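You operate a simulated robot arm through the tools that you are given. There is no shell and no other tool. Be economical: measure what you need, move in short steps, check, and stop when the job is done.

You run a simulated two-armed robot. Do the job below in one go: nothing can be reset, and whatever is moved stays where it is left.

## Task
Slide the rail's black carrier to station 2 and its blue one to station 5.
Fine: run knob to HAND and pins down first; slide them along the rail, no lifting; then pins up and run knob back to RUN; large knob and index button are not used.

The check looks at the end state, three seconds after you hand in, the way a careful person would. Anything else that was tipped, shoved, dropped, spilled or broken makes it a failure.

## Robot
Two 7-joint arms with fingered hands on one trunk, on a base that drives. Base frame: it is fixed to the floor where the robot stands at the start and does not move with it; the origin is under the middle of the robot, x ahead of it, y to its left, z up. Readings come in mm, degrees, newtons and seconds.
The left shoulder is at the start at [30, 120, 1188], the right one opposite. With the tool pointing down near the work surface each hand reaches from about 280 to 700 mm from the robot's upright axis, wherever it stands, measured 20 degrees to its own side. Places, roughly: black lock knob [600, 300, 1000]; black run knob [600, 0, 900]; blue knob [600, -200, 900]; blue pin lever [600, 0, 1000]; grey fork [700, -300, 1000]; large flat black knob [500, 100, 900]; left orange stop [700, 0, 1000]; right orange stop [700, -300, 1000]. Payload 4 kg a hand.
The TCP of each hand is the grasp point between the finger pads, 19 mm short of the fingertips. In the tool frame z runs along the fingers and y along their closing line. The gripper opens to 120 mm. The gripper's body begins 53 mm behind the TCP. The gripper is a hand of 3 fingers: y runs from the thumb to the fingers, the wrist lies at [0, 0, -219] in the tool frame, and closing takes about 1.5 s.
Orientation is that of the tool frame in the base frame, as a unit quaternion [x, y, z, w]. With the fingers straight down and closing along the base's y, the tool's x points along the base's -x, its y along +y and its z along -z.

## Interface
- The arms move only by the tool apply_moves. It takes "left_rows", "right_rows" or both (then of equal length, played together; a hand with none holds still); each is a list of rows, each an object (a shift or turn left out is 0, a gripper value left out holds the last) with "dp": the shift along the base's x, y, z in mm, a list of three; "rot": the turn, a rotation vector about the base's x, y, z in degrees, a list of three. In form: [{"dp": [dx, dy, dz], "rot": [ax, ay, az]}, ...]. A call has 1 to 10 rows; each row is the pose to reach, as a shift and turn from the pose commanded when the call began. "left_fingers" and "right_fingers" are, for a hand that has rows, the finger opening in mm, from 0 to 120, set as the call begins (left out, the last holds). Rows are played at 5 a second. More than 50 mm and 8.6 degrees between two rows, or a gripper value outside its range, and nothing of the call is played. Where a pose cannot be reached the arm comes as near as it can. A force on the tool above 40 N (or 10 N above the force at the start of the call, whichever is more), or a blocked arm, ends the call early, and 0.2 s more pass. The fingers move at their own pace (about 72 mm/s each) and stop on an object; they squeeze with about 25 N. The grip force told is the motor's: it shows also when the fingers shut on nothing. Time passes only in rows, and 0.2 s behind the last, so rows that repeat a pose let the fingers close. It gives the time, the measured TCP pose, the force on the tool (base axes), the opening and the grip force at its end, in the units of the frame above (readings bear some noise), with the torque about the TCP (base axes, N m) and any sound that the robot's microphone picked up.
- Cameras (640 x 400 px; columns grow to the right, rows downward): "scene" is now at [55, 16.9, 1741.2]; the picture's right is [0.14, -0.99, -0.00], its down [-0.71, -0.10, -0.69] and it looks along [0.69, 0.09, -0.72] (base axes); focal length 268 px, centre (320, 200). "left" rides on the left gripper at [-66, -4, -79] in its tool frame; the picture's right is [0.05, -1.00, 0.00], its down [0.76, 0.04, -0.64] and it looks along [0.64, 0.03, 0.77] (tool axes); focal length 251 px, centre (320, 200). "right" rides on the right gripper at [66, -4, -79] in its tool frame; the picture's right is [0.05, 1.00, 0.00], its down [-0.76, 0.04, -0.64] and it looks along [-0.64, 0.04, 0.77] (tool axes); focal length 251 px, centre (320, 200). There is no depth. A picture from a camera that has moved, and an enlarged one, comes with that camera's place and axes in the base frame and with its lens. The place of the scene camera against the robot may be out by one fixed shift of up to 12 mm in any direction.
- capture(camera): a new picture of that camera. No time passes.
- slide_trunk(by): slides the trunk up (or, below 0, down) by that many mm; the arms and the scene camera ride with it, the base frame stays. It gives what a move gives, with no picture.
- roll_base(legs): drives the robot by 1 to 6 legs, each [ahead, turn to the left] in mm and degrees, along the robot's own axes; the way and the turn of a leg run together, so that a leg with both is an arc; at most 1500 mm and 180 degrees a leg. The arms and the cameras ride along, it lands a little off, and it stops where it bumps. It gives what a move gives.
- finger_targets(finger1, finger2, thumb_bend, hand): sets how far each is bent, from 0 (flat) to 1 (curled in); at 0.3 the hand is open as for a grip, at 0.7 the pads meet at the TCP. One left out holds its place. A second passes; each finger stops where it meets its share of the squeeze, and holds until it gets a number again. A gripper value or a shape takes the hand back. It gives what a move gives, with no picture; readings hold the bend of each and the force on the fingers (four entries, about 0 where the hand has none), thumb and palm.
- set_grasp(shape, hand): the hand has 3 fingers and takes this shape, open, in about a second: jaw (thumb against the fingers, like two jaws); tri (thumb and two fingers); tip (a fingertip pinch); poke (one finger out to press); point (the index stretched); flat (the hand flat); cup (the hand cupped); fist (a fist). The gripper value then closes the fingers along that shape, each until it touches; the sizes above hold for jaw. It gives what a move gives, with no picture.
- head_to(pan, tilt): turns the head with the scene camera to pan (to the left, within 120 degrees either way) and tilt (down, from -29 to 69), counted from straight ahead of the robot. It gives what a move gives.
- zoom(camera, box): a new picture of the part [left, top, right, bottom] of that camera's present view, enlarged. No time passes.
- job_done(): hands the job in; it is judged then, once.

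Work in short steps. Places have to be worked out from the pictures, the camera data and where the tool is seen: move nearer, look again, correct. Check each grasp and each placing, and mend what went wrong. You have 120 turns and 92 pictures in all, those below and enlarged ones among them. Open the grippers and draw the arms clear of the work before you hand the job in, unless the task says otherwise; then end with one line.

The tools are called after ">>>" as a command line: name --argument value ..., lists and objects as JSON in quotes. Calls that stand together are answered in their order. apply_moves: Moves the arms, as the interface text tells. Its arguments: {"type":"object","properties":{"left_rows":{"type":"array","items":{"type":"object","properties":{"dp":{"type":"array","items":{"type":"number"}},"rot":{"type":"array","items":{"type":"number"}}}}},"left_fingers":{"type":"number"},"right_rows":{"type":"array","items":{"type":"object","properties":{"dp":{"type":"array","items":{"type":"number"}},"rot":{"type":"array","items":{"type":"number"}}}}},"right_fingers":{"type":"number"}},"required":[]} The other tools are called the same way: slide_trunk (by) slides the trunk up or down; set_grasp (shape, hand) gives the hand a shape; finger_targets (finger1, finger2, thumb_bend, hand) moves the fingers one by one; roll_base (legs) drives the base; head_to (pan, tilt) turns the head that bears the scene camera; capture (camera) takes a picture; zoom (camera, box) takes an enlarged picture of a part of a camera's view; job_done () hands the job in.

At the start:

```text
t: 0.0
left_position: [431.6, 120.6, 1306.4]
left_tool_rot: [0.002, 1.0, 0.0, -0.001]
left_contact_force: [0.6, -0.1, 0.2]
left_torque: [-0.01, -0.03, -0.02]
left_grip_width: 120.0
left_finger_force: 0.0
left_shape: jaw
left_bend: [0.3, 0.3, 0.3]
left_finger forces: [0.1, 0.1, 0.0, 0.1, 0.1, 0.0]
right_position: [410.9, -177.2, 1271.3]
right_tool_rot: [0.003, 1.0, 0.0, 0.0]
right_contact_force: [0.0, 0.0, 0.0]
right_torque: [0.01, 0.01, 0.0]
right_grip_width: 119.9
right_finger_force: 0.0
right_shape: jaw
right_bend: [0.3, 0.3, 0.3]
right_finger forces: [0.0, 0.1, 0.0, 0.0, 0.1, 0.0]
trunk travel left (down, up): [-400.0, 140.0]
robot x, y, heading: [1.7, 0.0, -0.1]
head pan, tilt: [7.9, 46.2]
```

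scene: 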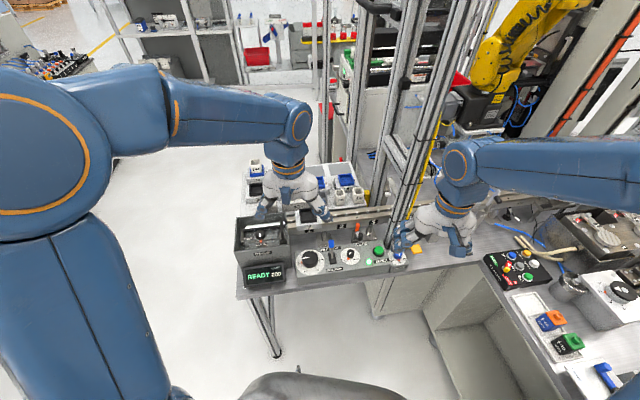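
right: 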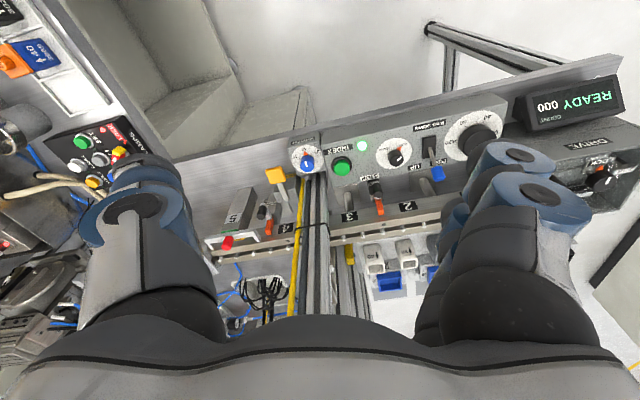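
left: 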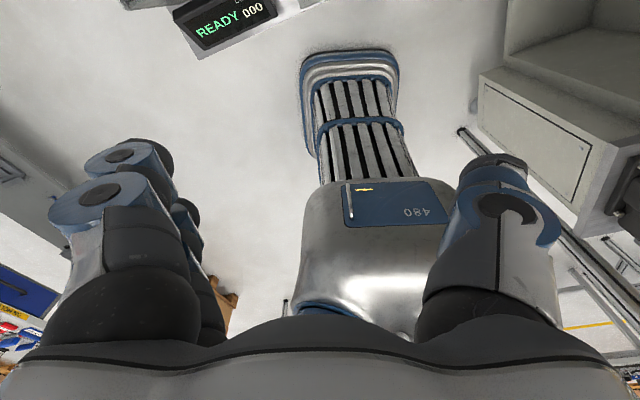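

The workbench with the panel and rail is ahead; I zoom in to identify parts.

>>> zoom --camera "scene" --box '[230, 160, 430, 290]'

>>> zoom --camera "right" --box '[200, 80, 520, 280]'

```text
3.08 times, centred on (330, 225) of scene
camera zoom: at [55.0, 16.9, 1741.2], right [0.14, -0.99, 0.0], down [-0.71, -0.1, -0.69], along [0.69, 0.09, -0.72], focal length 824 px, centre (289, 123)
```

zoom: 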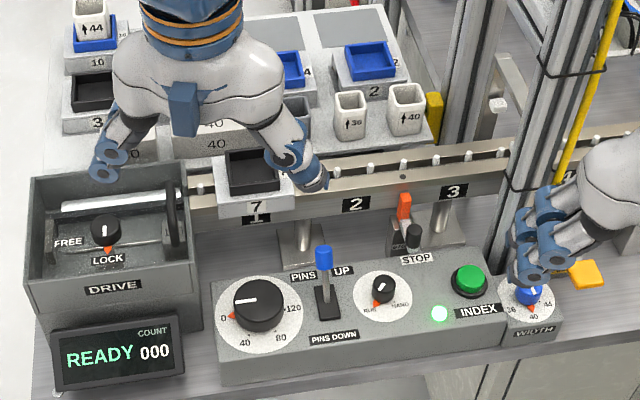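

```text
2.00 times, centred on (360, 180) of right
camera zoom: at [344.6, -179.4, 1348.9], right [-0.05, 1.0, 0.0], down [0.76, 0.04, 0.64], along [0.64, 0.03, -0.77], focal length 503 px, centre (240, 240)
```

zoom: 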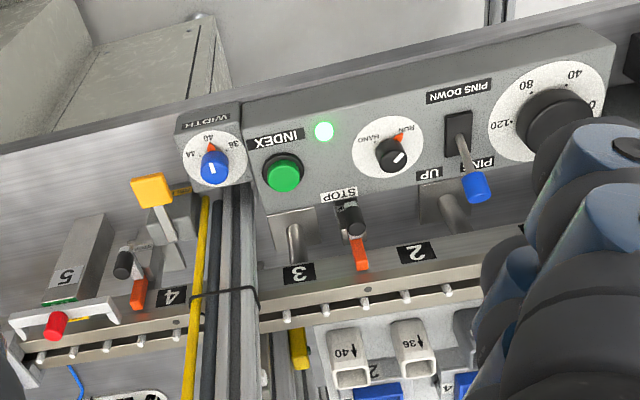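

I need an unobstructed view, so I move both hands out to the sides and back, then look.

>>> apply_moves --left_rows '[{"dp": [-30, 35, 0]}, {"dp": [-60, 70, 0]}, {"dp": [-90, 105, 0]}, {"dp": [-110, 140, 0]}, {"dp": [-130, 175, 0]}, {"dp": [-150, 210, 0]}]' --right_rows '[{"dp": [-30, -35, 10]}, {"dp": [-50, -70, 20]}, {"dp": [-70, -105, 30]}, {"dp": [-90, -140, 35]}, {"dp": [-110, -175, 35]}, {"dp": [-130, -210, 35]}]'

>>> head_to --pan -10 --tilt 46

>>> capture --camera "scene"

```text
t: 1.4
left_position: [278.9, 332.1, 1305.9]
left_tool_rot: [0.002, 1.0, 0.0, 0.0]
left_contact_force: [-0.1, 0.0, 0.4]
left_torque: [0.02, -0.03, -0.04]
left_grip_width: 119.8
left_finger_force: 0.2
left_shape: jaw
left_bend: [0.3, 0.3, 0.3]
left_finger forces: [0.1, 0.0, 0.1, 0.1, 0.1, 0.0]
right_position: [278.0, -385.1, 1307.7]
right_tool_rot: [0.002, 1.0, 0.001, 0.0]
right_contact_force: [-1.0, -0.3, 0.0]
right_torque: [0.03, -0.03, 0.02]
right_grip_width: 119.6
right_finger_force: 0.0
right_shape: jaw
right_bend: [0.3, 0.3, 0.3]
right_finger forces: [0.0, 0.0, 0.1, 0.0, 0.1, 0.0]
trunk travel left (down, up): [-400.0, 140.0]
robot x, y, heading: [-0.5, 0.5, -0.1]
head pan, tilt: [7.9, 46.2]
```

```text
t: 2.2
left_position: [281.6, 331.8, 1304.0]
left_tool_rot: [0.003, 1.0, -0.001, 0.0]
left_contact_force: [-0.2, -0.2, 0.8]
left_torque: [0.03, 0.02, 0.0]
left_grip_width: 119.9
left_finger_force: 0.0
left_shape: jaw
left_bend: [0.3, 0.3, 0.3]
left_finger forces: [0.0, 0.0, 0.1, 0.1, 0.1, 0.0]
right_position: [281.6, -384.2, 1307.0]
right_tool_rot: [0.003, 1.0, 0.001, 0.0]
right_contact_force: [0.9, 0.5, -0.4]
right_torque: [0.0, 0.0, -0.02]
right_grip_width: 119.9
right_finger_force: 0.0
right_shape: jaw
right_bend: [0.3, 0.3, 0.3]
right_finger forces: [0.0, 0.0, 0.0, 0.1, 0.0, 0.0]
trunk travel left (down, up): [-400.0, 140.0]
robot x, y, heading: [-0.8, 3.8, -0.1]
head pan, tilt: [-10.0, 46.0]
```

```text
86 pictures are left
camera scene: at [55.0, -7.9, 1741.4], right [-0.17, -0.98, 0.0], down [-0.71, 0.12, -0.69], along [0.68, -0.12, -0.72], focal length 268 px, centre (320, 200)
```

scene: 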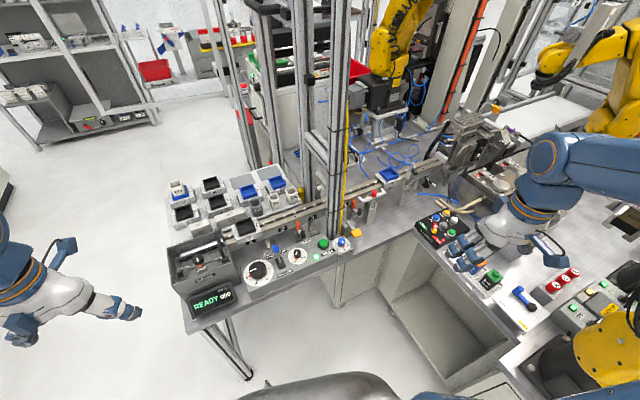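

The rail is visible; I zoom on it in two pieces.

>>> zoom --camera "scene" --box '[160, 160, 320, 260]'

>>> zoom --camera "scene" --box '[290, 150, 450, 250]'

>>> zoom --camera "scene" --box '[225, 215, 365, 300]'

```text
4.00 times, centred on (240, 210) of scene
camera zoom: at [55.0, -7.9, 1741.4], right [-0.17, -0.98, 0.0], down [-0.71, 0.12, -0.69], along [0.68, -0.12, -0.72], focal length 1072 px, centre (640, 160)
```

zoom: 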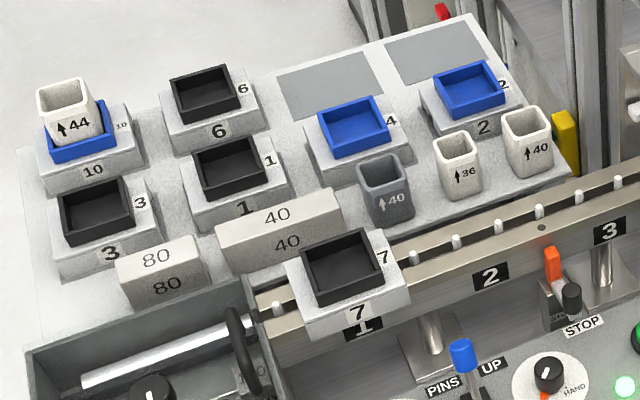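

```text
4.00 times, centred on (370, 200) of scene
camera zoom: at [55.0, -7.9, 1741.4], right [-0.17, -0.98, 0.0], down [-0.71, 0.12, -0.69], along [0.68, -0.12, -0.72], focal length 1072 px, centre (120, 200)
```

zoom: 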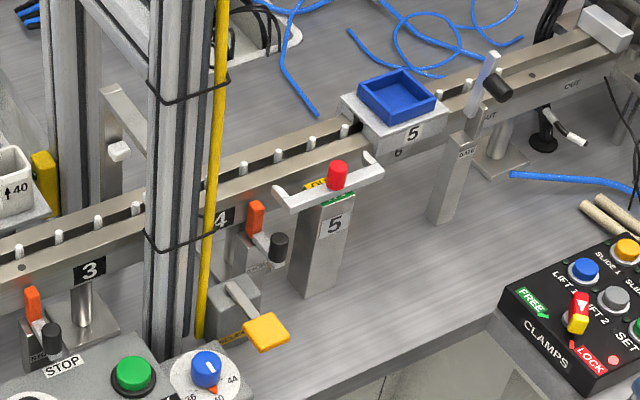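

```text
4.57 times, centred on (295, 258) of scene
camera zoom: at [55.0, -7.9, 1741.4], right [-0.17, -0.98, 0.0], down [-0.71, 0.12, -0.69], along [0.68, -0.12, -0.72], focal length 1225 px, centre (434, -63)
```

zoom: 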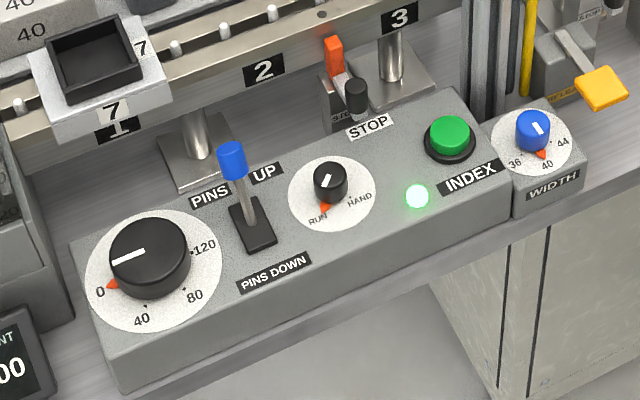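

Carriers: black at station 1, blue at station 6 (beyond reach), and the bench is yawed ~17°. I check the floor space ahead before driving.

>>> head_to --pan -20 --tilt 66

>>> capture --camera "scene"

```text
t: 3.0
left_position: [280.3, 331.0, 1305.3]
left_tool_rot: [0.003, 1.0, 0.0, 0.0]
left_contact_force: [-0.1, 0.1, -0.5]
left_torque: [-0.02, 0.0, 0.0]
left_grip_width: 120.0
left_finger_force: 0.0
left_shape: jaw
left_bend: [0.3, 0.3, 0.3]
left_finger forces: [0.0, 0.1, 0.0, 0.0, 0.0, 0.0]
right_position: [280.8, -383.9, 1307.1]
right_tool_rot: [0.003, 1.0, 0.001, -0.001]
right_contact_force: [0.4, -0.5, 0.0]
right_torque: [0.03, 0.01, -0.02]
right_grip_width: 119.9
right_finger_force: 0.1
right_shape: jaw
right_bend: [0.3, 0.3, 0.3]
right_finger forces: [0.0, 0.0, 0.0, 0.0, 0.0, 0.1]
trunk travel left (down, up): [-400.0, 140.0]
robot x, y, heading: [0.0, 0.1, 0.1]
head pan, tilt: [-20.0, 66.0]
```

```text
82 pictures are left
camera scene: at [30.9, -14.4, 1716.8], right [-0.34, -0.94, 0.0], down [-0.86, 0.31, -0.41], along [0.38, -0.14, -0.91], focal length 268 px, centre (320, 200)
```

scene: 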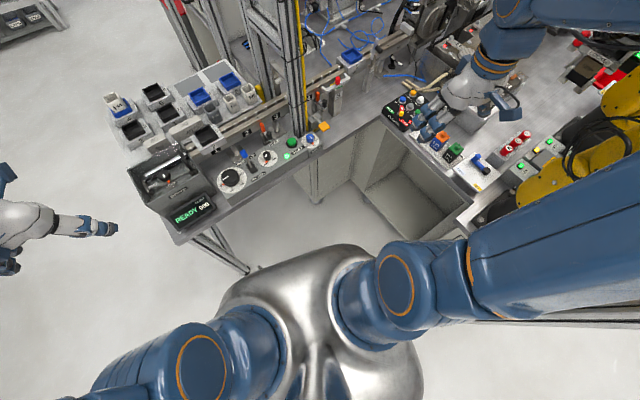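

The inner corner leaves space; I look right to check the clearance of the right arm's elbow before driving.

>>> head_to --pan -75 --tilt 35

>>> capture --camera "scene"

```text
t: 4.3
left_position: [280.3, 330.6, 1305.3]
left_tool_rot: [0.003, 1.0, 0.0, 0.0]
left_contact_force: [-0.1, 0.4, 0.3]
left_torque: [-0.02, -0.03, -0.02]
left_grip_width: 120.0
left_finger_force: 0.0
left_shape: jaw
left_bend: [0.3, 0.3, 0.3]
left_finger forces: [0.0, 0.1, 0.0, 0.0, 0.0, 0.1]
right_position: [280.7, -384.7, 1306.9]
right_tool_rot: [0.002, 1.0, 0.0, -0.001]
right_contact_force: [0.1, 0.8, -0.4]
right_torque: [-0.02, 0.0, 0.04]
right_grip_width: 120.2
right_finger_force: 0.1
right_shape: jaw
right_bend: [0.3, 0.3, 0.3]
right_finger forces: [0.0, 0.1, 0.0, 0.0, 0.1, 0.0]
trunk travel left (down, up): [-400.0, 140.0]
robot x, y, heading: [0.6, 0.4, -0.0]
head pan, tilt: [-75.0, 35.0]
```

```text
81 pictures are left
camera scene: at [-2.0, -79.1, 1757.6], right [-0.97, -0.26, 0.0], down [-0.15, 0.55, -0.82], along [0.21, -0.79, -0.57], focal length 268 px, centre (320, 200)
```

scene: 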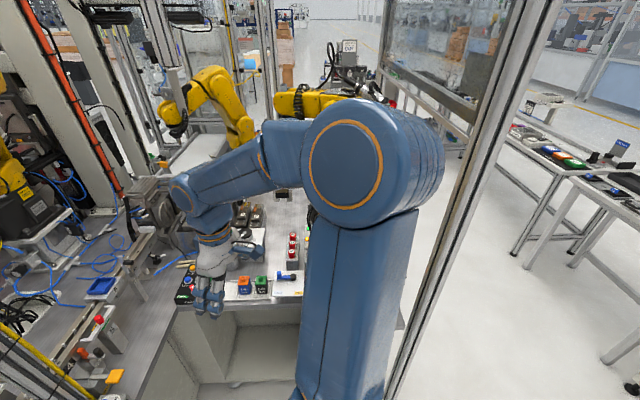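

A vertical post stands close behind the right elbow; I zoom and take a second look from further around.

>>> head_to --pan -105 --tilt 55

>>> capture --camera "scene"

```text
t: 5.2
left_position: [281.3, 331.5, 1306.7]
left_tool_rot: [0.002, 1.0, 0.0, 0.0]
left_contact_force: [-0.8, 0.7, 1.8]
left_torque: [-0.03, -0.03, 0.01]
left_grip_width: 120.0
left_finger_force: 0.1
left_shape: jaw
left_bend: [0.3, 0.3, 0.3]
left_finger forces: [0.0, 0.1, 0.0, 0.0, 0.0, 0.0]
right_position: [280.6, -386.6, 1305.7]
right_tool_rot: [0.003, 1.0, 0.0, 0.0]
right_contact_force: [0.1, 0.1, -0.2]
right_torque: [-0.01, 0.02, 0.01]
right_grip_width: 119.8
right_finger_force: 0.1
right_shape: jaw
right_bend: [0.3, 0.3, 0.3]
right_finger forces: [0.1, 0.1, 0.0, 0.1, 0.0, 0.1]
trunk travel left (down, up): [-400.0, 140.0]
robot x, y, heading: [-2.7, -0.7, -0.2]
head pan, tilt: [-105.0, 55.0]
```

```text
80 pictures are left
camera scene: at [-43.5, -63.8, 1729.5], right [-0.97, 0.26, 0.0], down [0.21, 0.79, -0.57], along [-0.15, -0.55, -0.82], focal length 268 px, centre (320, 200)
```

scene: 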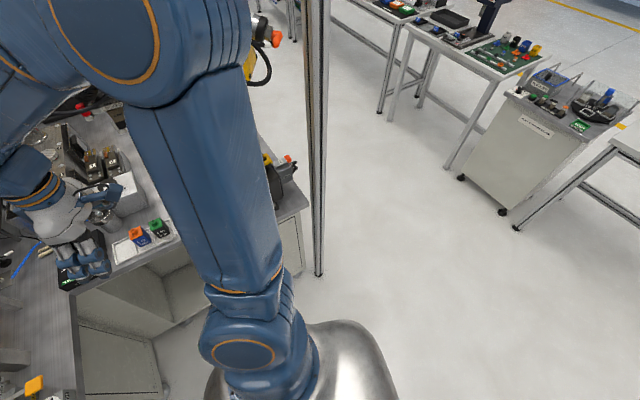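

The post's foot is at about (-204, -646). I tuck the hands closer, then shift right by a zig-zag (advance, turn left, back, turn, advance) that keeps the right elbow away from it.

>>> apply_moves --left_rows '[{"dp": [-10, -25, 0]}, {"dp": [-20, -50, 0]}, {"dp": [-30, -75, 0]}, {"dp": [-30, -100, 0]}]' --right_rows '[{"dp": [-10, 30, 0]}, {"dp": [-20, 60, 0]}, {"dp": [-30, 95, 0]}, {"dp": [-30, 130, 0]}]'

>>> roll_base --legs '[[150, 0], [0, 45], [-330, 0]]'

>>> capture --camera "scene"

```text
t: 6.2
left_position: [250.8, 228.8, 1308.0]
left_tool_rot: [0.002, 1.0, 0.0, 0.0]
left_contact_force: [0.7, 0.2, 0.1]
left_torque: [0.02, -0.01, 0.01]
left_grip_width: 119.4
left_finger_force: 0.1
left_shape: jaw
left_bend: [0.3, 0.3, 0.3]
left_finger forces: [0.0, 0.0, 0.1, 0.1, 0.0, 0.0]
right_position: [249.9, -257.7, 1308.2]
right_tool_rot: [0.002, 1.0, 0.0, 0.0]
right_contact_force: [0.3, 0.1, 0.0]
right_torque: [0.01, -0.01, -0.03]
right_grip_width: 120.1
right_finger_force: 0.0
right_shape: jaw
right_bend: [0.3, 0.3, 0.3]
right_finger forces: [0.1, 0.1, 0.0, 0.0, 0.1, 0.0]
trunk travel left (down, up): [-400.0, 140.0]
robot x, y, heading: [-0.2, -2.6, -0.2]
head pan, tilt: [-105.0, 55.0]
```

```text
t: 11.4
left_position: [-72.4, 101.9, 1307.1]
left_tool_rot: [-0.376, 0.927, 0.001, 0.0]
left_contact_force: [0.5, -0.8, 1.0]
left_torque: [0.0, 0.07, 0.03]
left_grip_width: 119.9
left_finger_force: 0.1
left_shape: jaw
left_bend: [0.3, 0.3, 0.3]
left_finger forces: [0.0, 0.0, 0.0, 0.0, 0.0, 0.0]
right_position: [268.0, -243.8, 1307.6]
right_tool_rot: [-0.375, 0.927, 0.001, 0.0]
right_contact_force: [-0.3, -0.5, 0.3]
right_torque: [0.05, 0.04, 0.01]
right_grip_width: 120.3
right_finger_force: 0.1
right_shape: jaw
right_bend: [0.3, 0.3, 0.3]
right_finger forces: [0.1, 0.0, 0.0, 0.0, 0.1, 0.1]
trunk travel left (down, up): [-400.0, 140.0]
robot x, y, heading: [-86.7, -238.5, 44.1]
head pan, tilt: [-105.0, 55.0]
```

```text
79 pictures are left
camera scene: at [-71.0, -309.4, 1729.4], right [-0.87, -0.49, 0.0], down [-0.4, 0.72, -0.57], along [0.28, -0.5, -0.82], focal length 268 px, centre (320, 200)
```

scene: 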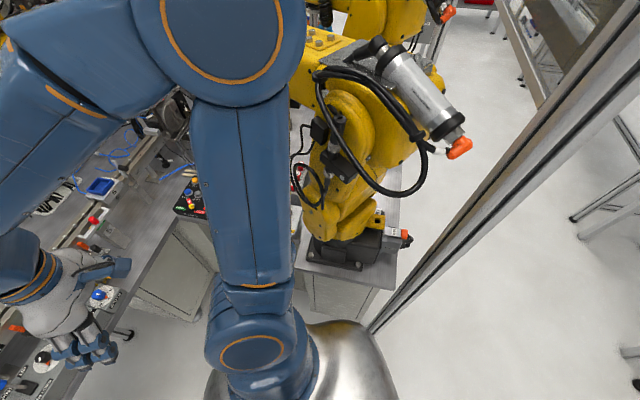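

The base is at (-87, -238) and clear; elbow sits within ~375 mm of the axis. Now finish the path to about (197, -194) heading 17°.

>>> roll_base --legs '[[0, -27], [150, 0], [0, -17], [140, 0], [0, 17]]'

>>> head_to --pan 0 --tilt 46

>>> capture --camera "scene"

```text
t: 17.0
left_position: [358.1, 103.1, 1307.5]
left_tool_rot: [-0.152, 0.988, 0.001, 0.001]
left_contact_force: [-0.5, 0.2, 0.4]
left_torque: [0.03, 0.0, 0.0]
left_grip_width: 120.2
left_finger_force: 0.2
left_shape: jaw
left_bend: [0.3, 0.3, 0.3]
left_finger forces: [0.0, 0.1, 0.0, 0.0, 0.0, 0.0]
right_position: [506.4, -360.7, 1308.1]
right_tool_rot: [-0.152, 0.988, 0.001, 0.001]
right_contact_force: [-0.6, -0.2, -0.8]
right_torque: [0.04, -0.01, -0.01]
right_grip_width: 119.9
right_finger_force: 0.1
right_shape: jaw
right_bend: [0.3, 0.3, 0.3]
right_finger forces: [0.0, 0.1, 0.0, 0.0, 0.0, 0.0]
trunk travel left (down, up): [-400.0, 140.0]
robot x, y, heading: [193.4, -200.7, 17.4]
head pan, tilt: [-105.0, 55.0]
```

```text
t: 18.8
left_position: [359.2, 104.7, 1307.5]
left_tool_rot: [-0.152, 0.988, 0.0, 0.001]
left_contact_force: [0.2, -0.1, -0.3]
left_torque: [-0.01, -0.04, 0.0]
left_grip_width: 119.7
left_finger_force: 0.1
left_shape: jaw
left_bend: [0.3, 0.3, 0.3]
left_finger forces: [0.0, 0.0, 0.1, 0.0, 0.0, 0.0]
right_position: [506.3, -358.9, 1307.5]
right_tool_rot: [-0.152, 0.988, 0.0, 0.0]
right_contact_force: [0.2, -0.7, -0.3]
right_torque: [-0.02, 0.02, 0.0]
right_grip_width: 119.9
right_finger_force: 0.1
right_shape: jaw
right_bend: [0.3, 0.3, 0.3]
right_finger forces: [0.0, 0.0, 0.0, 0.0, 0.0, 0.1]
trunk travel left (down, up): [-400.0, 140.0]
robot x, y, heading: [195.6, -203.5, 17.2]
head pan, tilt: [0.0, 46.0]
```

```text
78 pictures are left
camera scene: at [248.1, -177.3, 1741.4], right [0.29, -0.96, 0.0], down [-0.69, -0.21, -0.69], along [0.66, 0.2, -0.72], focal length 268 px, centre (320, 200)
```

scene: 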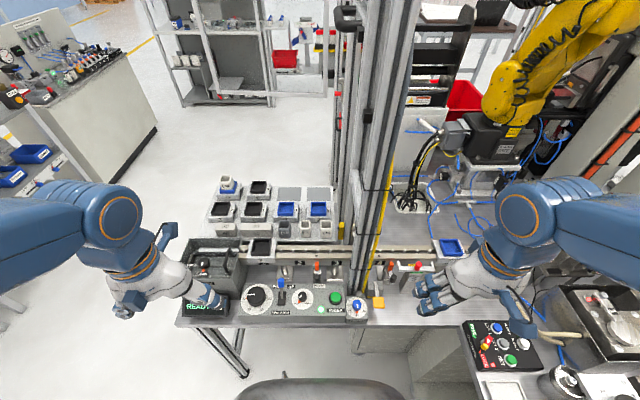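

Well aligned with the bench now. Zoom on panel and rail for locations.

>>> zoom --camera "scene" --box '[230, 230, 390, 330]'

>>> zoom --camera "scene" --box '[360, 225, 480, 300]'

```text
4.00 times, centred on (310, 280) of scene
camera zoom: at [248.1, -177.3, 1741.4], right [0.29, -0.96, 0.0], down [-0.69, -0.21, -0.69], along [0.66, 0.2, -0.72], focal length 1072 px, centre (360, -120)
```

zoom: 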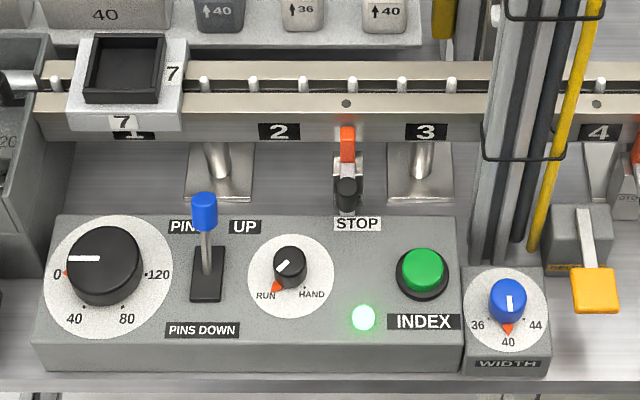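

```text
5.33 times, centred on (420, 262) of scene
camera zoom: at [248.1, -177.3, 1741.4], right [0.29, -0.96, 0.0], down [-0.69, -0.21, -0.69], along [0.66, 0.2, -0.72], focal length 1429 px, centre (-213, -133)
```

zoom: 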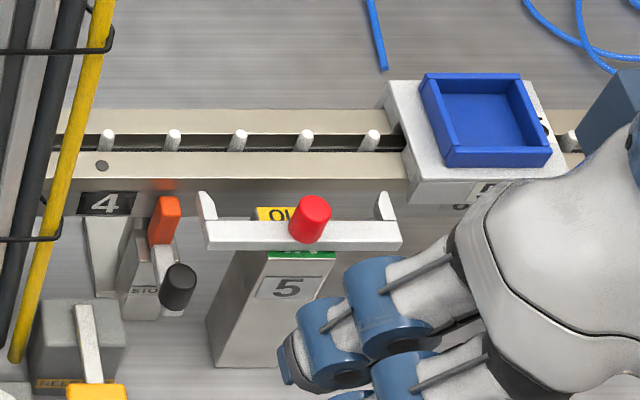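

Run knob ≈ (582, -19, 923), lever tip ≈ (580, 48, 974), black carrier ≈ (664, 145), blue ≈ (846, -449); pitch ≈ 120 mm. I bring the left hand above the run knob with a 45° clockwise pre-turn.

>>> apply_moves --left_fingers 60 --left_rows '[{"dp": [37, -20, -15], "rot": [0, 0, -7]}, {"dp": [74, -40, -45], "rot": [0, 0, -14]}, {"dp": [111, -60, -80], "rot": [0, 0, -21]}, {"dp": [148, -80, -115], "rot": [0, 0, -28]}, {"dp": [185, -102, -150], "rot": [0, 0, -35]}, {"dp": [223, -124, -185], "rot": [0, 0, -42]}, {"dp": [223, -124, -230], "rot": [0, 0, -45]}]'

>>> capture --camera "scene"

>>> capture --camera "left"

```text
refused: row 2 steps farther than a row can; nothing moved
```

```text
75 pictures are left
camera scene: at [248.1, -177.3, 1741.4], right [0.29, -0.96, 0.0], down [-0.69, -0.21, -0.69], along [0.66, 0.2, -0.72], focal length 268 px, centre (320, 200)
```

scene: 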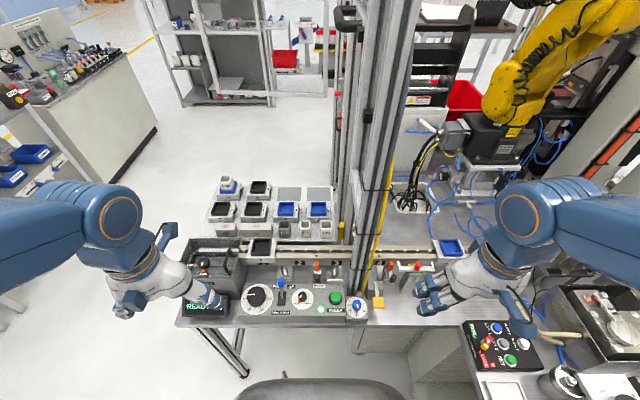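

```text
74 pictures are left
camera left: at [423.9, 121.6, 1385.9], right [0.25, -0.97, 0.0], down [-0.74, -0.19, 0.64], along [-0.62, -0.16, -0.77], focal length 251 px, centre (320, 200)
```

left: 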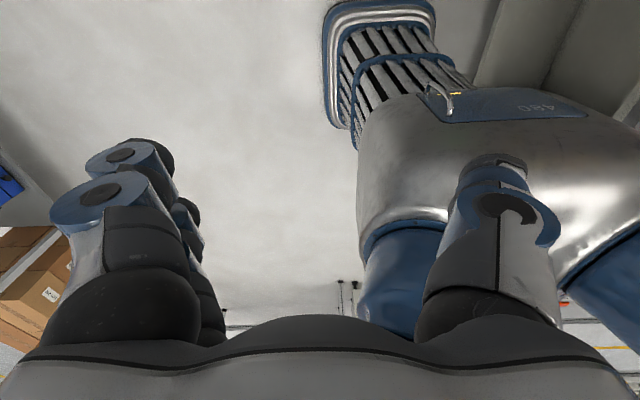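

Step too long; I split it in more rows with shorter steps.

>>> apply_moves --left_fingers 60 --left_rows '[{"dp": [37, -20, 0], "rot": [0, 0, -6]}, {"dp": [74, -40, 0], "rot": [0, 0, -12]}, {"dp": [111, -60, -10], "rot": [0, 0, -18]}, {"dp": [148, -80, -30], "rot": [0, 0, -24]}, {"dp": [180, -100, -60], "rot": [0, 0, -30]}, {"dp": [205, -114, -98], "rot": [0, 0, -35]}, {"dp": [223, -124, -140], "rot": [0, 0, -40]}, {"dp": [223, -124, -185], "rot": [0, 0, -45]}, {"dp": [223, -124, -230], "rot": [0, 0, -45]}]'

>>> zoom --camera "scene" --box '[220, 210, 400, 330]'

>>> capture --camera "left"

```text
t: 20.8
left_position: [582.9, -22.3, 1075.7]
left_tool_rot: [0.239, 0.971, 0.0, -0.001]
left_contact_force: [0.4, -1.0, 0.3]
left_torque: [-0.01, 0.03, 0.0]
left_grip_width: 60.4
left_finger_force: 0.1
left_shape: jaw
left_bend: [0.33, 0.33, 0.95]
left_finger forces: [0.1, 0.1, 0.0, 0.1, 0.1, 0.0]
right_position: [508.7, -358.7, 1307.2]
right_tool_rot: [-0.152, 0.988, 0.001, 0.0]
right_contact_force: [1.4, -0.5, -1.2]
right_torque: [0.04, -0.01, 0.0]
right_grip_width: 120.0
right_finger_force: 0.1
right_shape: jaw
right_bend: [0.3, 0.3, 0.3]
right_finger forces: [0.0, 0.0, 0.1, 0.0, 0.0, 0.0]
trunk travel left (down, up): [-400.0, 140.0]
robot x, y, heading: [195.5, -199.7, 17.0]
head pan, tilt: [0.0, 46.0]
```

```text
3.33 times, centred on (310, 270) of scene
camera zoom: at [249.9, -178.0, 1741.4], right [0.3, -0.96, 0.0], down [-0.69, -0.21, -0.69], along [0.66, 0.21, -0.72], focal length 893 px, centre (353, -33)
```

zoom: 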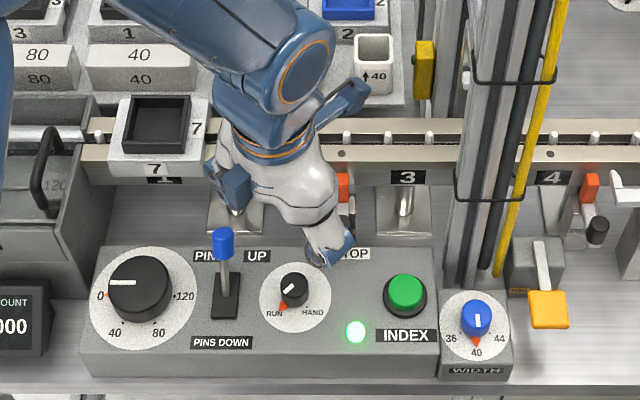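

```text
72 pictures are left
camera left: at [640.4, -55.7, 1154.3], right [-0.51, -0.86, 0.0], down [-0.66, 0.39, 0.64], along [-0.55, 0.33, -0.77], focal length 251 px, centre (320, 200)
```

left: 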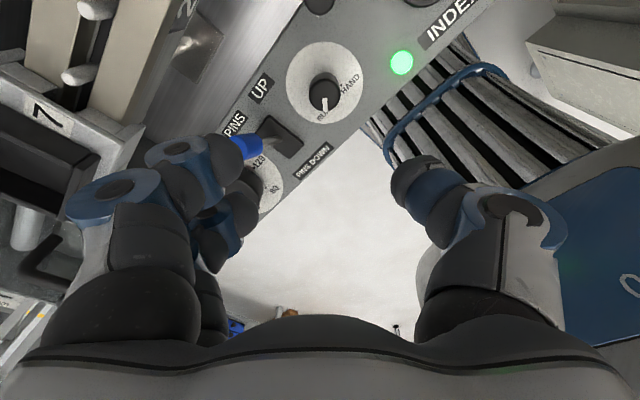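

Wrist camera puts the knob at (580, -25), lever cap at ~(585, 42). I tilt the hand 10° away from the lever, lower it part way, and look again.

>>> apply_moves --left_rows '[{"dp": [-2, -2, -15], "rot": [3.1, -3.9, 0]}, {"dp": [-3, -3, -40], "rot": [6.3, -7.8, 0]}, {"dp": [-3, -3, -85], "rot": [6.3, -7.8, 0]}]'

>>> zoom --camera "scene" --box '[250, 240, 370, 315]'

>>> capture --camera "left"

```text
t: 21.6
left_position: [581.8, -21.5, 991.2]
left_tool_rot: [0.236, 0.968, 0.07, 0.053]
left_contact_force: [-0.1, -0.4, -0.8]
left_torque: [-0.02, 0.0, 0.01]
left_grip_width: 60.3
left_finger_force: 0.1
left_shape: jaw
left_bend: [0.33, 0.33, 0.95]
left_finger forces: [0.0, 0.1, 0.1, 0.0, 0.0, 0.1]
right_position: [508.3, -357.4, 1308.2]
right_tool_rot: [-0.151, 0.988, 0.0, -0.001]
right_contact_force: [-0.3, 0.9, 1.1]
right_torque: [-0.04, 0.01, 0.03]
right_grip_width: 119.9
right_finger_force: 0.0
right_shape: jaw
right_bend: [0.3, 0.3, 0.3]
right_finger forces: [0.0, 0.0, 0.0, 0.1, 0.0, 0.2]
trunk travel left (down, up): [-400.0, 140.0]
robot x, y, heading: [195.7, -201.6, 17.1]
head pan, tilt: [0.0, 46.0]
```

```text
5.33 times, centred on (310, 278) of scene
camera zoom: at [249.7, -175.9, 1741.3], right [0.3, -0.96, 0.0], down [-0.69, -0.21, -0.69], along [0.66, 0.2, -0.72], focal length 1429 px, centre (373, -213)
```

zoom: 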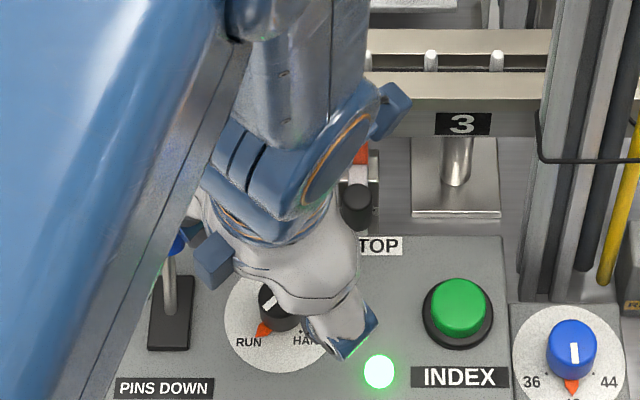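

```text
70 pictures are left
camera left: at [626.9, -64.1, 1073.1], right [-0.5, -0.85, -0.16], down [-0.74, 0.32, 0.59], along [-0.45, 0.41, -0.79], focal length 251 px, centre (320, 200)
```

left: 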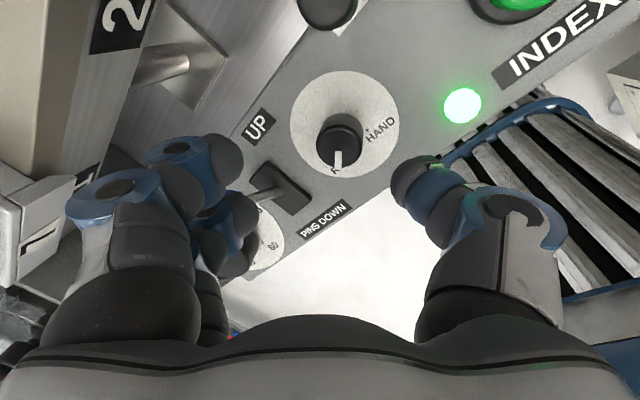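

The finger side would foul the lever cap. I raise, straighten, and re-orient so the pads stay tangent with the hand leaning away from the lever.

>>> apply_moves --left_fingers 46 --left_rows '[{"dp": [0, 0, 40], "rot": [0, 0, 0]}, {"dp": [0, 0, 75], "rot": [-3.1, 3.9, 0]}, {"dp": [0, 0, 75], "rot": [-6.3, 7.8, 0]}]'

>>> apply_moves --left_rows '[{"rot": [0, 0, 8]}, {"rot": [0, 0, 16]}, {"rot": [0, 0, 24]}, {"rot": [0, 0, 32]}, {"rot": [0, 0, 40]}, {"rot": [0, 0, 48]}]'

>>> apply_moves --left_rows '[{"rot": [4.4, -5.4, 0]}, {"rot": [8.8, -10.8, 0]}, {"rot": [11.3, -14, 0]}, {"dp": [0, 0, -40], "rot": [11.3, -14, 0]}]'

>>> capture --camera "left"

>>> zoom --camera "scene" --box '[230, 220, 390, 320]'

```text
t: 22.4
left_position: [580.1, -22.2, 1065.8]
left_tool_rot: [0.238, 0.971, 0.0, 0.0]
left_contact_force: [-0.8, -0.5, -1.1]
left_torque: [0.03, 0.01, 0.01]
left_grip_width: 46.2
left_finger_force: 0.1
left_shape: jaw
left_bend: [0.38, 0.38, 0.95]
left_finger forces: [0.1, 0.0, 0.0, 0.0, 0.0, 0.0]
right_position: [508.8, -359.3, 1307.9]
right_tool_rot: [-0.152, 0.988, 0.0, 0.001]
right_contact_force: [0.7, -0.3, 0.6]
right_torque: [0.03, 0.0, -0.06]
right_grip_width: 119.8
right_finger_force: 0.1
right_shape: jaw
right_bend: [0.3, 0.3, 0.3]
right_finger forces: [0.0, 0.0, 0.0, 0.0, 0.1, 0.1]
trunk travel left (down, up): [-400.0, 140.0]
robot x, y, heading: [194.3, -202.9, 17.3]
head pan, tilt: [0.0, 46.0]
```

```text
t: 23.8
left_position: [580.0, -22.1, 1066.7]
left_tool_rot: [-0.179, 0.984, 0.0, 0.0]
left_contact_force: [-0.1, -0.5, 0.3]
left_torque: [-0.02, 0.02, 0.0]
left_grip_width: 46.3
left_finger_force: 0.0
left_shape: jaw
left_bend: [0.38, 0.38, 0.95]
left_finger forces: [0.1, 0.1, 0.1, 0.0, 0.0, 0.0]
right_position: [507.0, -359.0, 1307.6]
right_tool_rot: [-0.151, 0.988, -0.001, 0.0]
right_contact_force: [-1.6, 0.0, 0.0]
right_torque: [0.02, 0.04, 0.01]
right_grip_width: 120.1
right_finger_force: 0.1
right_shape: jaw
right_bend: [0.3, 0.3, 0.3]
right_finger forces: [0.0, 0.1, 0.0, 0.1, 0.1, 0.0]
trunk travel left (down, up): [-400.0, 140.0]
robot x, y, heading: [193.2, -199.1, 17.1]
head pan, tilt: [0.0, 46.0]
```

```text
t: 24.8
left_position: [581.6, -20.4, 1025.6]
left_tool_rot: [-0.176, 0.972, 0.076, 0.136]
left_contact_force: [0.7, 0.4, 0.2]
left_torque: [-0.01, 0.04, 0.0]
left_grip_width: 46.2
left_finger_force: 0.0
left_shape: jaw
left_bend: [0.38, 0.38, 0.95]
left_finger forces: [0.0, 0.1, 0.0, 0.1, 0.0, 0.1]
right_position: [508.9, -356.5, 1307.0]
right_tool_rot: [-0.151, 0.989, 0.0, -0.001]
right_contact_force: [0.7, -0.4, -0.4]
right_torque: [-0.01, 0.04, -0.03]
right_grip_width: 119.9
right_finger_force: 0.1
right_shape: jaw
right_bend: [0.3, 0.3, 0.3]
right_finger forces: [0.0, 0.1, 0.1, 0.0, 0.1, 0.0]
trunk travel left (down, up): [-400.0, 140.0]
robot x, y, heading: [189.3, -201.1, 17.1]
head pan, tilt: [0.0, 46.0]
```

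```text
69 pictures are left
camera left: at [622.9, -17.8, 1119.9], right [0.31, -0.94, -0.11], down [-0.86, -0.33, 0.39], along [-0.41, -0.02, -0.91], focal length 251 px, centre (320, 200)
```

left: 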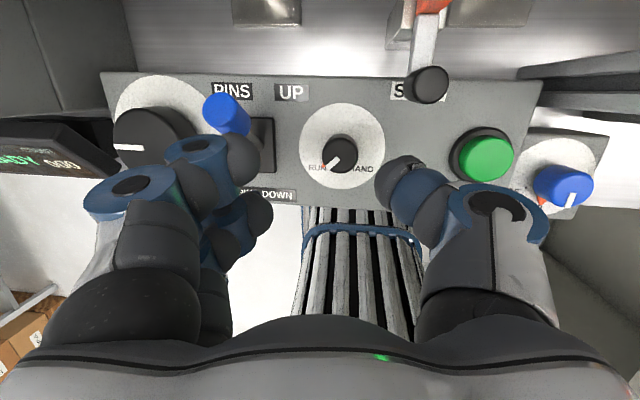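

```text
4.00 times, centred on (310, 270) of scene
camera zoom: at [250.4, -176.4, 1741.3], right [0.3, -0.96, 0.0], down [-0.69, -0.21, -0.69], along [0.66, 0.2, -0.72], focal length 1072 px, centre (360, -80)
```

zoom: 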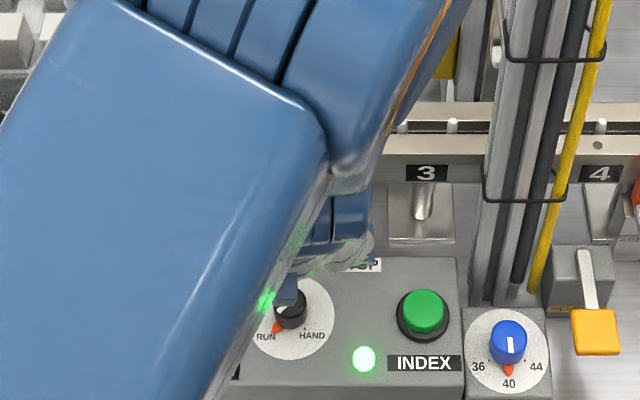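

Fingers still pass near the lever cap, so I'll turn the knob in two bites with the closing line crosswise to the lever. Rotating +30° and lowering to just above the knob.

>>> apply_moves --left_fingers 42 --left_rows '[{"dp": [0, -1, 0], "rot": [0, 0, 7.5]}, {"dp": [-1, -3, 0], "rot": [0, 0, 15]}, {"dp": [-1, -4, 0], "rot": [0, 0, 22.5]}, {"dp": [-2, -5, 0], "rot": [0, 0, 30]}, {"dp": [-2, -5, -35], "rot": [0, 0, 30]}, {"dp": [-2, -5, -60], "rot": [0, 0, 30]}]'

>>> capture --camera "left"

>>> capture --camera "right"

```text
t: 26.2
left_position: [577.4, -27.4, 966.0]
left_tool_rot: [-0.421, 0.894, 0.108, 0.113]
left_contact_force: [0.1, 0.2, -0.4]
left_torque: [0.01, 0.04, 0.01]
left_grip_width: 42.2
left_finger_force: 0.0
left_shape: jaw
left_bend: [0.39, 0.39, 0.95]
left_finger forces: [0.1, 0.1, 0.1, 0.0, 0.1, 0.0]
right_position: [506.9, -358.5, 1307.7]
right_tool_rot: [-0.152, 0.988, 0.0, 0.0]
right_contact_force: [0.5, 0.0, -0.7]
right_torque: [-0.01, 0.02, 0.01]
right_grip_width: 119.8
right_finger_force: 0.0
right_shape: jaw
right_bend: [0.3, 0.3, 0.3]
right_finger forces: [0.0, 0.0, 0.0, 0.0, 0.0, 0.0]
trunk travel left (down, up): [-400.0, 140.0]
robot x, y, heading: [194.1, -198.0, 17.3]
head pan, tilt: [0.0, 46.0]
```

```text
67 pictures are left
camera left: at [611.9, -4.0, 1060.5], right [0.74, -0.66, -0.11], down [-0.58, -0.72, 0.39], along [-0.34, -0.23, -0.91], focal length 251 px, centre (320, 200)
```

left: 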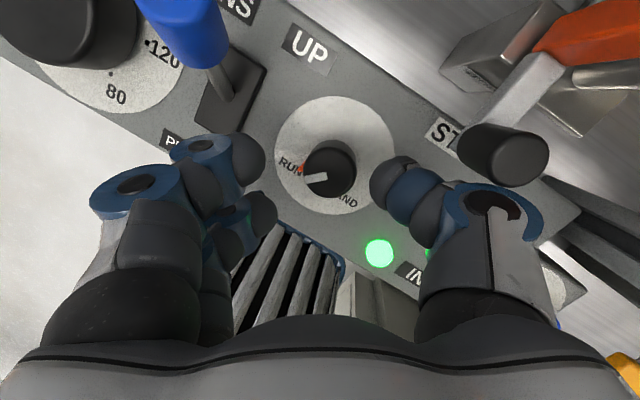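

```text
66 pictures are left
camera right: at [445.3, -381.8, 1385.4], right [-0.35, 0.94, 0.0], down [0.72, 0.27, 0.64], along [0.6, 0.23, -0.77], focal length 251 px, centre (320, 200)
```

right: 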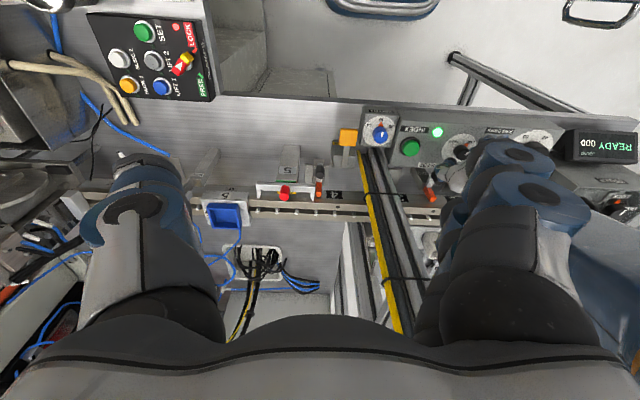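

Clear of the lever and centred on the knob. I lower 33 mm and close.

>>> apply_moves --left_fingers 42 --left_rows '[{"dp": [0.5, 0, -12]}, {"dp": [0.5, 0, -24]}, {"dp": [0.5, 0, -33]}]'

>>> apply_moves --left_fingers 10 --left_rows '[{"dp": [0, 0, 0]}, {"dp": [0, 0, 0]}, {"dp": [0, 0, 0]}, {"dp": [0, 0, 0]}, {"dp": [0, 0, 0]}, {"dp": [0, 0, 0]}]'

>>> capture --camera "left"

```text
t: 27.0
left_position: [581.3, -30.4, 942.6]
left_tool_rot: [-0.42, 0.893, 0.104, 0.121]
left_contact_force: [-4.8, -5.4, 25.7]
left_torque: [-0.41, -0.02, -0.09]
left_grip_width: 37.7
left_finger_force: 0.0
left_shape: jaw
left_bend: [0.5, 0.37, 1.0]
left_finger forces: [0.7, 7.6, 0.0, 0.0, 18.0, 0.0]
right_position: [505.5, -359.8, 1307.6]
right_tool_rot: [-0.152, 0.988, 0.0, 0.001]
right_contact_force: [0.5, 0.6, 0.3]
right_torque: [-0.01, 0.03, -0.01]
right_grip_width: 119.8
right_finger_force: 0.1
right_shape: jaw
right_bend: [0.3, 0.3, 0.3]
right_finger forces: [0.1, 0.0, 0.0, 0.1, 0.0, 0.0]
trunk travel left (down, up): [-400.0, 140.0]
robot x, y, heading: [190.0, -203.0, 17.2]
head pan, tilt: [0.0, 46.0]
stopped in row 3 (left hand): the force on the tool passed its limit at 46 N (the readings are from after the stop); the commanded pose is now the measured one
```

```text
t: 28.4
left_position: [584.1, -26.2, 941.1]
left_tool_rot: [-0.42, 0.893, 0.105, 0.119]
left_contact_force: [4.7, -1.7, 6.1]
left_torque: [-0.34, -0.11, -0.09]
left_grip_width: 19.7
left_finger_force: 25.3
left_shape: jaw
left_bend: [0.73, 0.47, 0.97]
left_finger forces: [12.7, 8.9, 0.1, 0.1, 28.8, 0.0]
right_position: [507.5, -358.5, 1308.6]
right_tool_rot: [-0.151, 0.988, 0.0, 0.0]
right_contact_force: [0.1, 0.7, -0.2]
right_torque: [0.02, 0.01, -0.01]
right_grip_width: 120.0
right_finger_force: 0.0
right_shape: jaw
right_bend: [0.3, 0.3, 0.3]
right_finger forces: [0.0, 0.0, 0.0, 0.0, 0.1, 0.0]
trunk travel left (down, up): [-400.0, 140.0]
robot x, y, heading: [192.1, -203.3, 17.1]
head pan, tilt: [0.0, 46.0]
```

```text
65 pictures are left
camera left: at [617.4, -4.2, 1035.7], right [0.74, -0.66, -0.1], down [-0.58, -0.72, 0.38], along [-0.33, -0.22, -0.92], focal length 251 px, centre (320, 200)
```

left: 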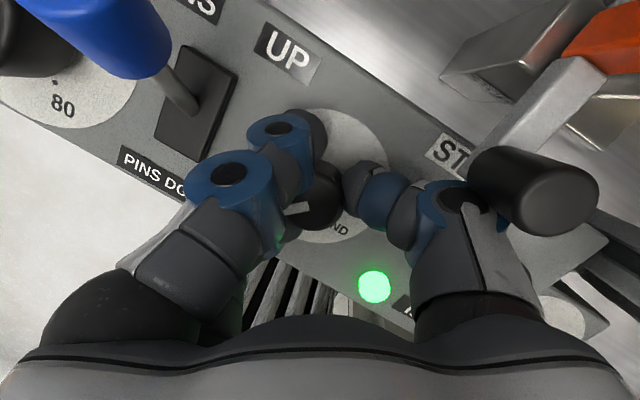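

The fingers closed at 19.7 mm with force on all three; I zoom to see whether the knob is really held.

>>> zoom --camera "left" --box '[230, 90, 430, 260]'

>>> zoom --camera "scene" --box '[270, 250, 360, 310]'

```text
2.35 times, centred on (330, 175) of left
camera zoom: at [617.4, -4.2, 1035.7], right [0.74, -0.66, -0.1], down [-0.58, -0.72, 0.38], along [-0.33, -0.22, -0.92], focal length 592 px, centre (296, 259)
```

zoom: 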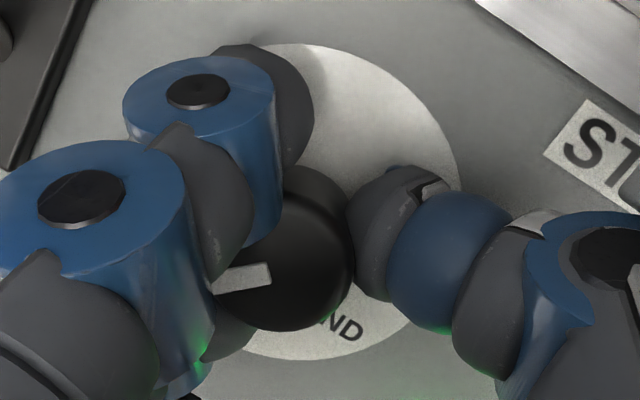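

```text
6.67 times, centred on (315, 280) of scene
camera zoom: at [248.6, -177.9, 1741.4], right [0.3, -0.96, 0.0], down [-0.69, -0.21, -0.69], along [0.66, 0.21, -0.72], focal length 1786 px, centre (353, -333)
```

zoom: 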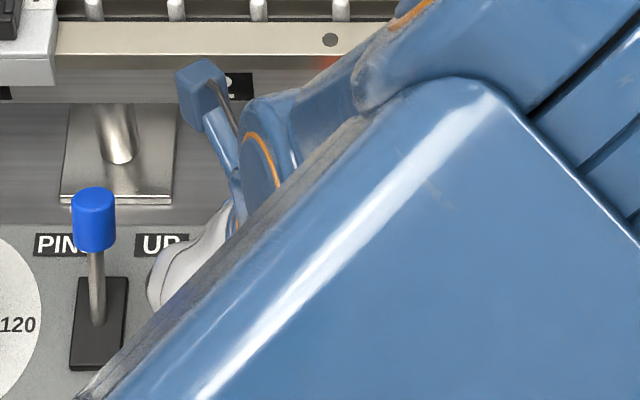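

The knob is pinched between thumb and fingers. I turn +20° first and check forces, since the thumb passes near the stop's lock knob.

>>> apply_moves --left_fingers 10 --left_rows '[{"dp": [-1, 0, 0], "rot": [0, 0, 5]}, {"dp": [-1, 1, 0], "rot": [0, 0, 10]}, {"dp": [-2, 1, 0], "rot": [0, 0, 15]}, {"dp": [-2, 1, 0], "rot": [0, 0, 20]}]'

>>> capture --camera "left"

```text
t: 29.1
left_position: [579.6, -31.5, 944.0]
left_tool_rot: [-0.507, 0.848, 0.115, 0.105]
left_contact_force: [-16.4, -14.7, 27.7]
left_torque: [0.19, -2.14, -2.91]
left_grip_width: 11.1
left_finger_force: 25.4
left_shape: jaw
left_bend: [0.73, 1.0, 0.86]
left_finger forces: [14.2, 0.0, 0.0, 0.1, 153.7, 0.1]
right_position: [502.1, -359.6, 1308.5]
right_tool_rot: [-0.15, 0.989, 0.0, 0.002]
right_contact_force: [-0.7, 1.2, 0.2]
right_torque: [-0.04, 0.0, -0.02]
right_grip_width: 120.0
right_finger_force: 0.0
right_shape: jaw
right_bend: [0.3, 0.3, 0.3]
right_finger forces: [0.0, 0.1, 0.0, 0.0, 0.1, 0.0]
trunk travel left (down, up): [-400.0, 140.0]
robot x, y, heading: [197.7, -201.6, 17.2]
head pan, tilt: [0.0, 46.0]
stopped in row 3 (left hand): the force on the tool passed its limit at 44 N (the readings are from after the stop); the commanded pose is now the measured one
```

```text
62 pictures are left
camera left: at [607.5, -2.1, 1038.3], right [0.86, -0.5, -0.1], down [-0.43, -0.81, 0.39], along [-0.28, -0.29, -0.92], focal length 251 px, centre (320, 200)
```

left: 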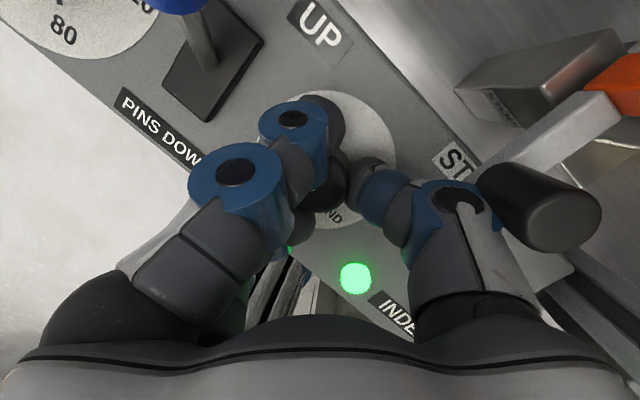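

The thumb knuckle pressed on the stop's lock knob, so I back off right away: rotate back, open, and lift.

>>> apply_moves --left_fingers 46 --left_rows '[{"dp": [0, 2, 0], "rot": [0, 0, -5]}, {"dp": [0, 3, 0], "rot": [0, 0, -10]}, {"dp": [0, 3, 10], "rot": [0, 0, -10]}, {"dp": [0, 3, 35], "rot": [0, 0, -10]}, {"dp": [0, 3, 80], "rot": [0, 0, -10]}]'

>>> capture --camera "left"

```text
t: 30.4
left_position: [581.3, -26.7, 1021.7]
left_tool_rot: [-0.436, 0.886, 0.108, 0.115]
left_contact_force: [-0.6, -0.3, -0.2]
left_torque: [0.0, -0.03, -0.03]
left_grip_width: 45.4
left_finger_force: 0.2
left_shape: jaw
left_bend: [0.38, 0.38, 0.96]
left_finger forces: [0.1, 0.0, 0.1, 0.0, 0.0, 0.0]
right_position: [506.5, -360.1, 1308.1]
right_tool_rot: [-0.151, 0.988, 0.0, 0.0]
right_contact_force: [-0.7, 1.0, -0.4]
right_torque: [0.01, 0.0, 0.02]
right_grip_width: 120.1
right_finger_force: 0.1
right_shape: jaw
right_bend: [0.3, 0.3, 0.3]
right_finger forces: [0.1, 0.0, 0.0, 0.1, 0.1, 0.1]
trunk travel left (down, up): [-400.0, 140.0]
robot x, y, heading: [192.9, -202.5, 17.0]
head pan, tilt: [0.0, 46.0]
```

```text
61 pictures are left
camera left: at [614.2, -1.2, 1116.2], right [0.76, -0.64, -0.11], down [-0.56, -0.74, 0.39], along [-0.32, -0.24, -0.92], focal length 251 px, centre (320, 200)
```

left: 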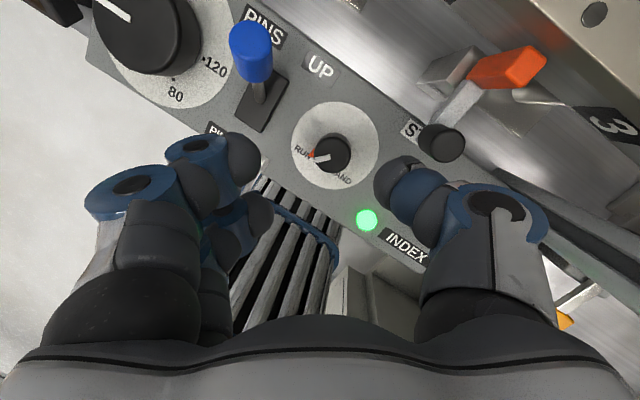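

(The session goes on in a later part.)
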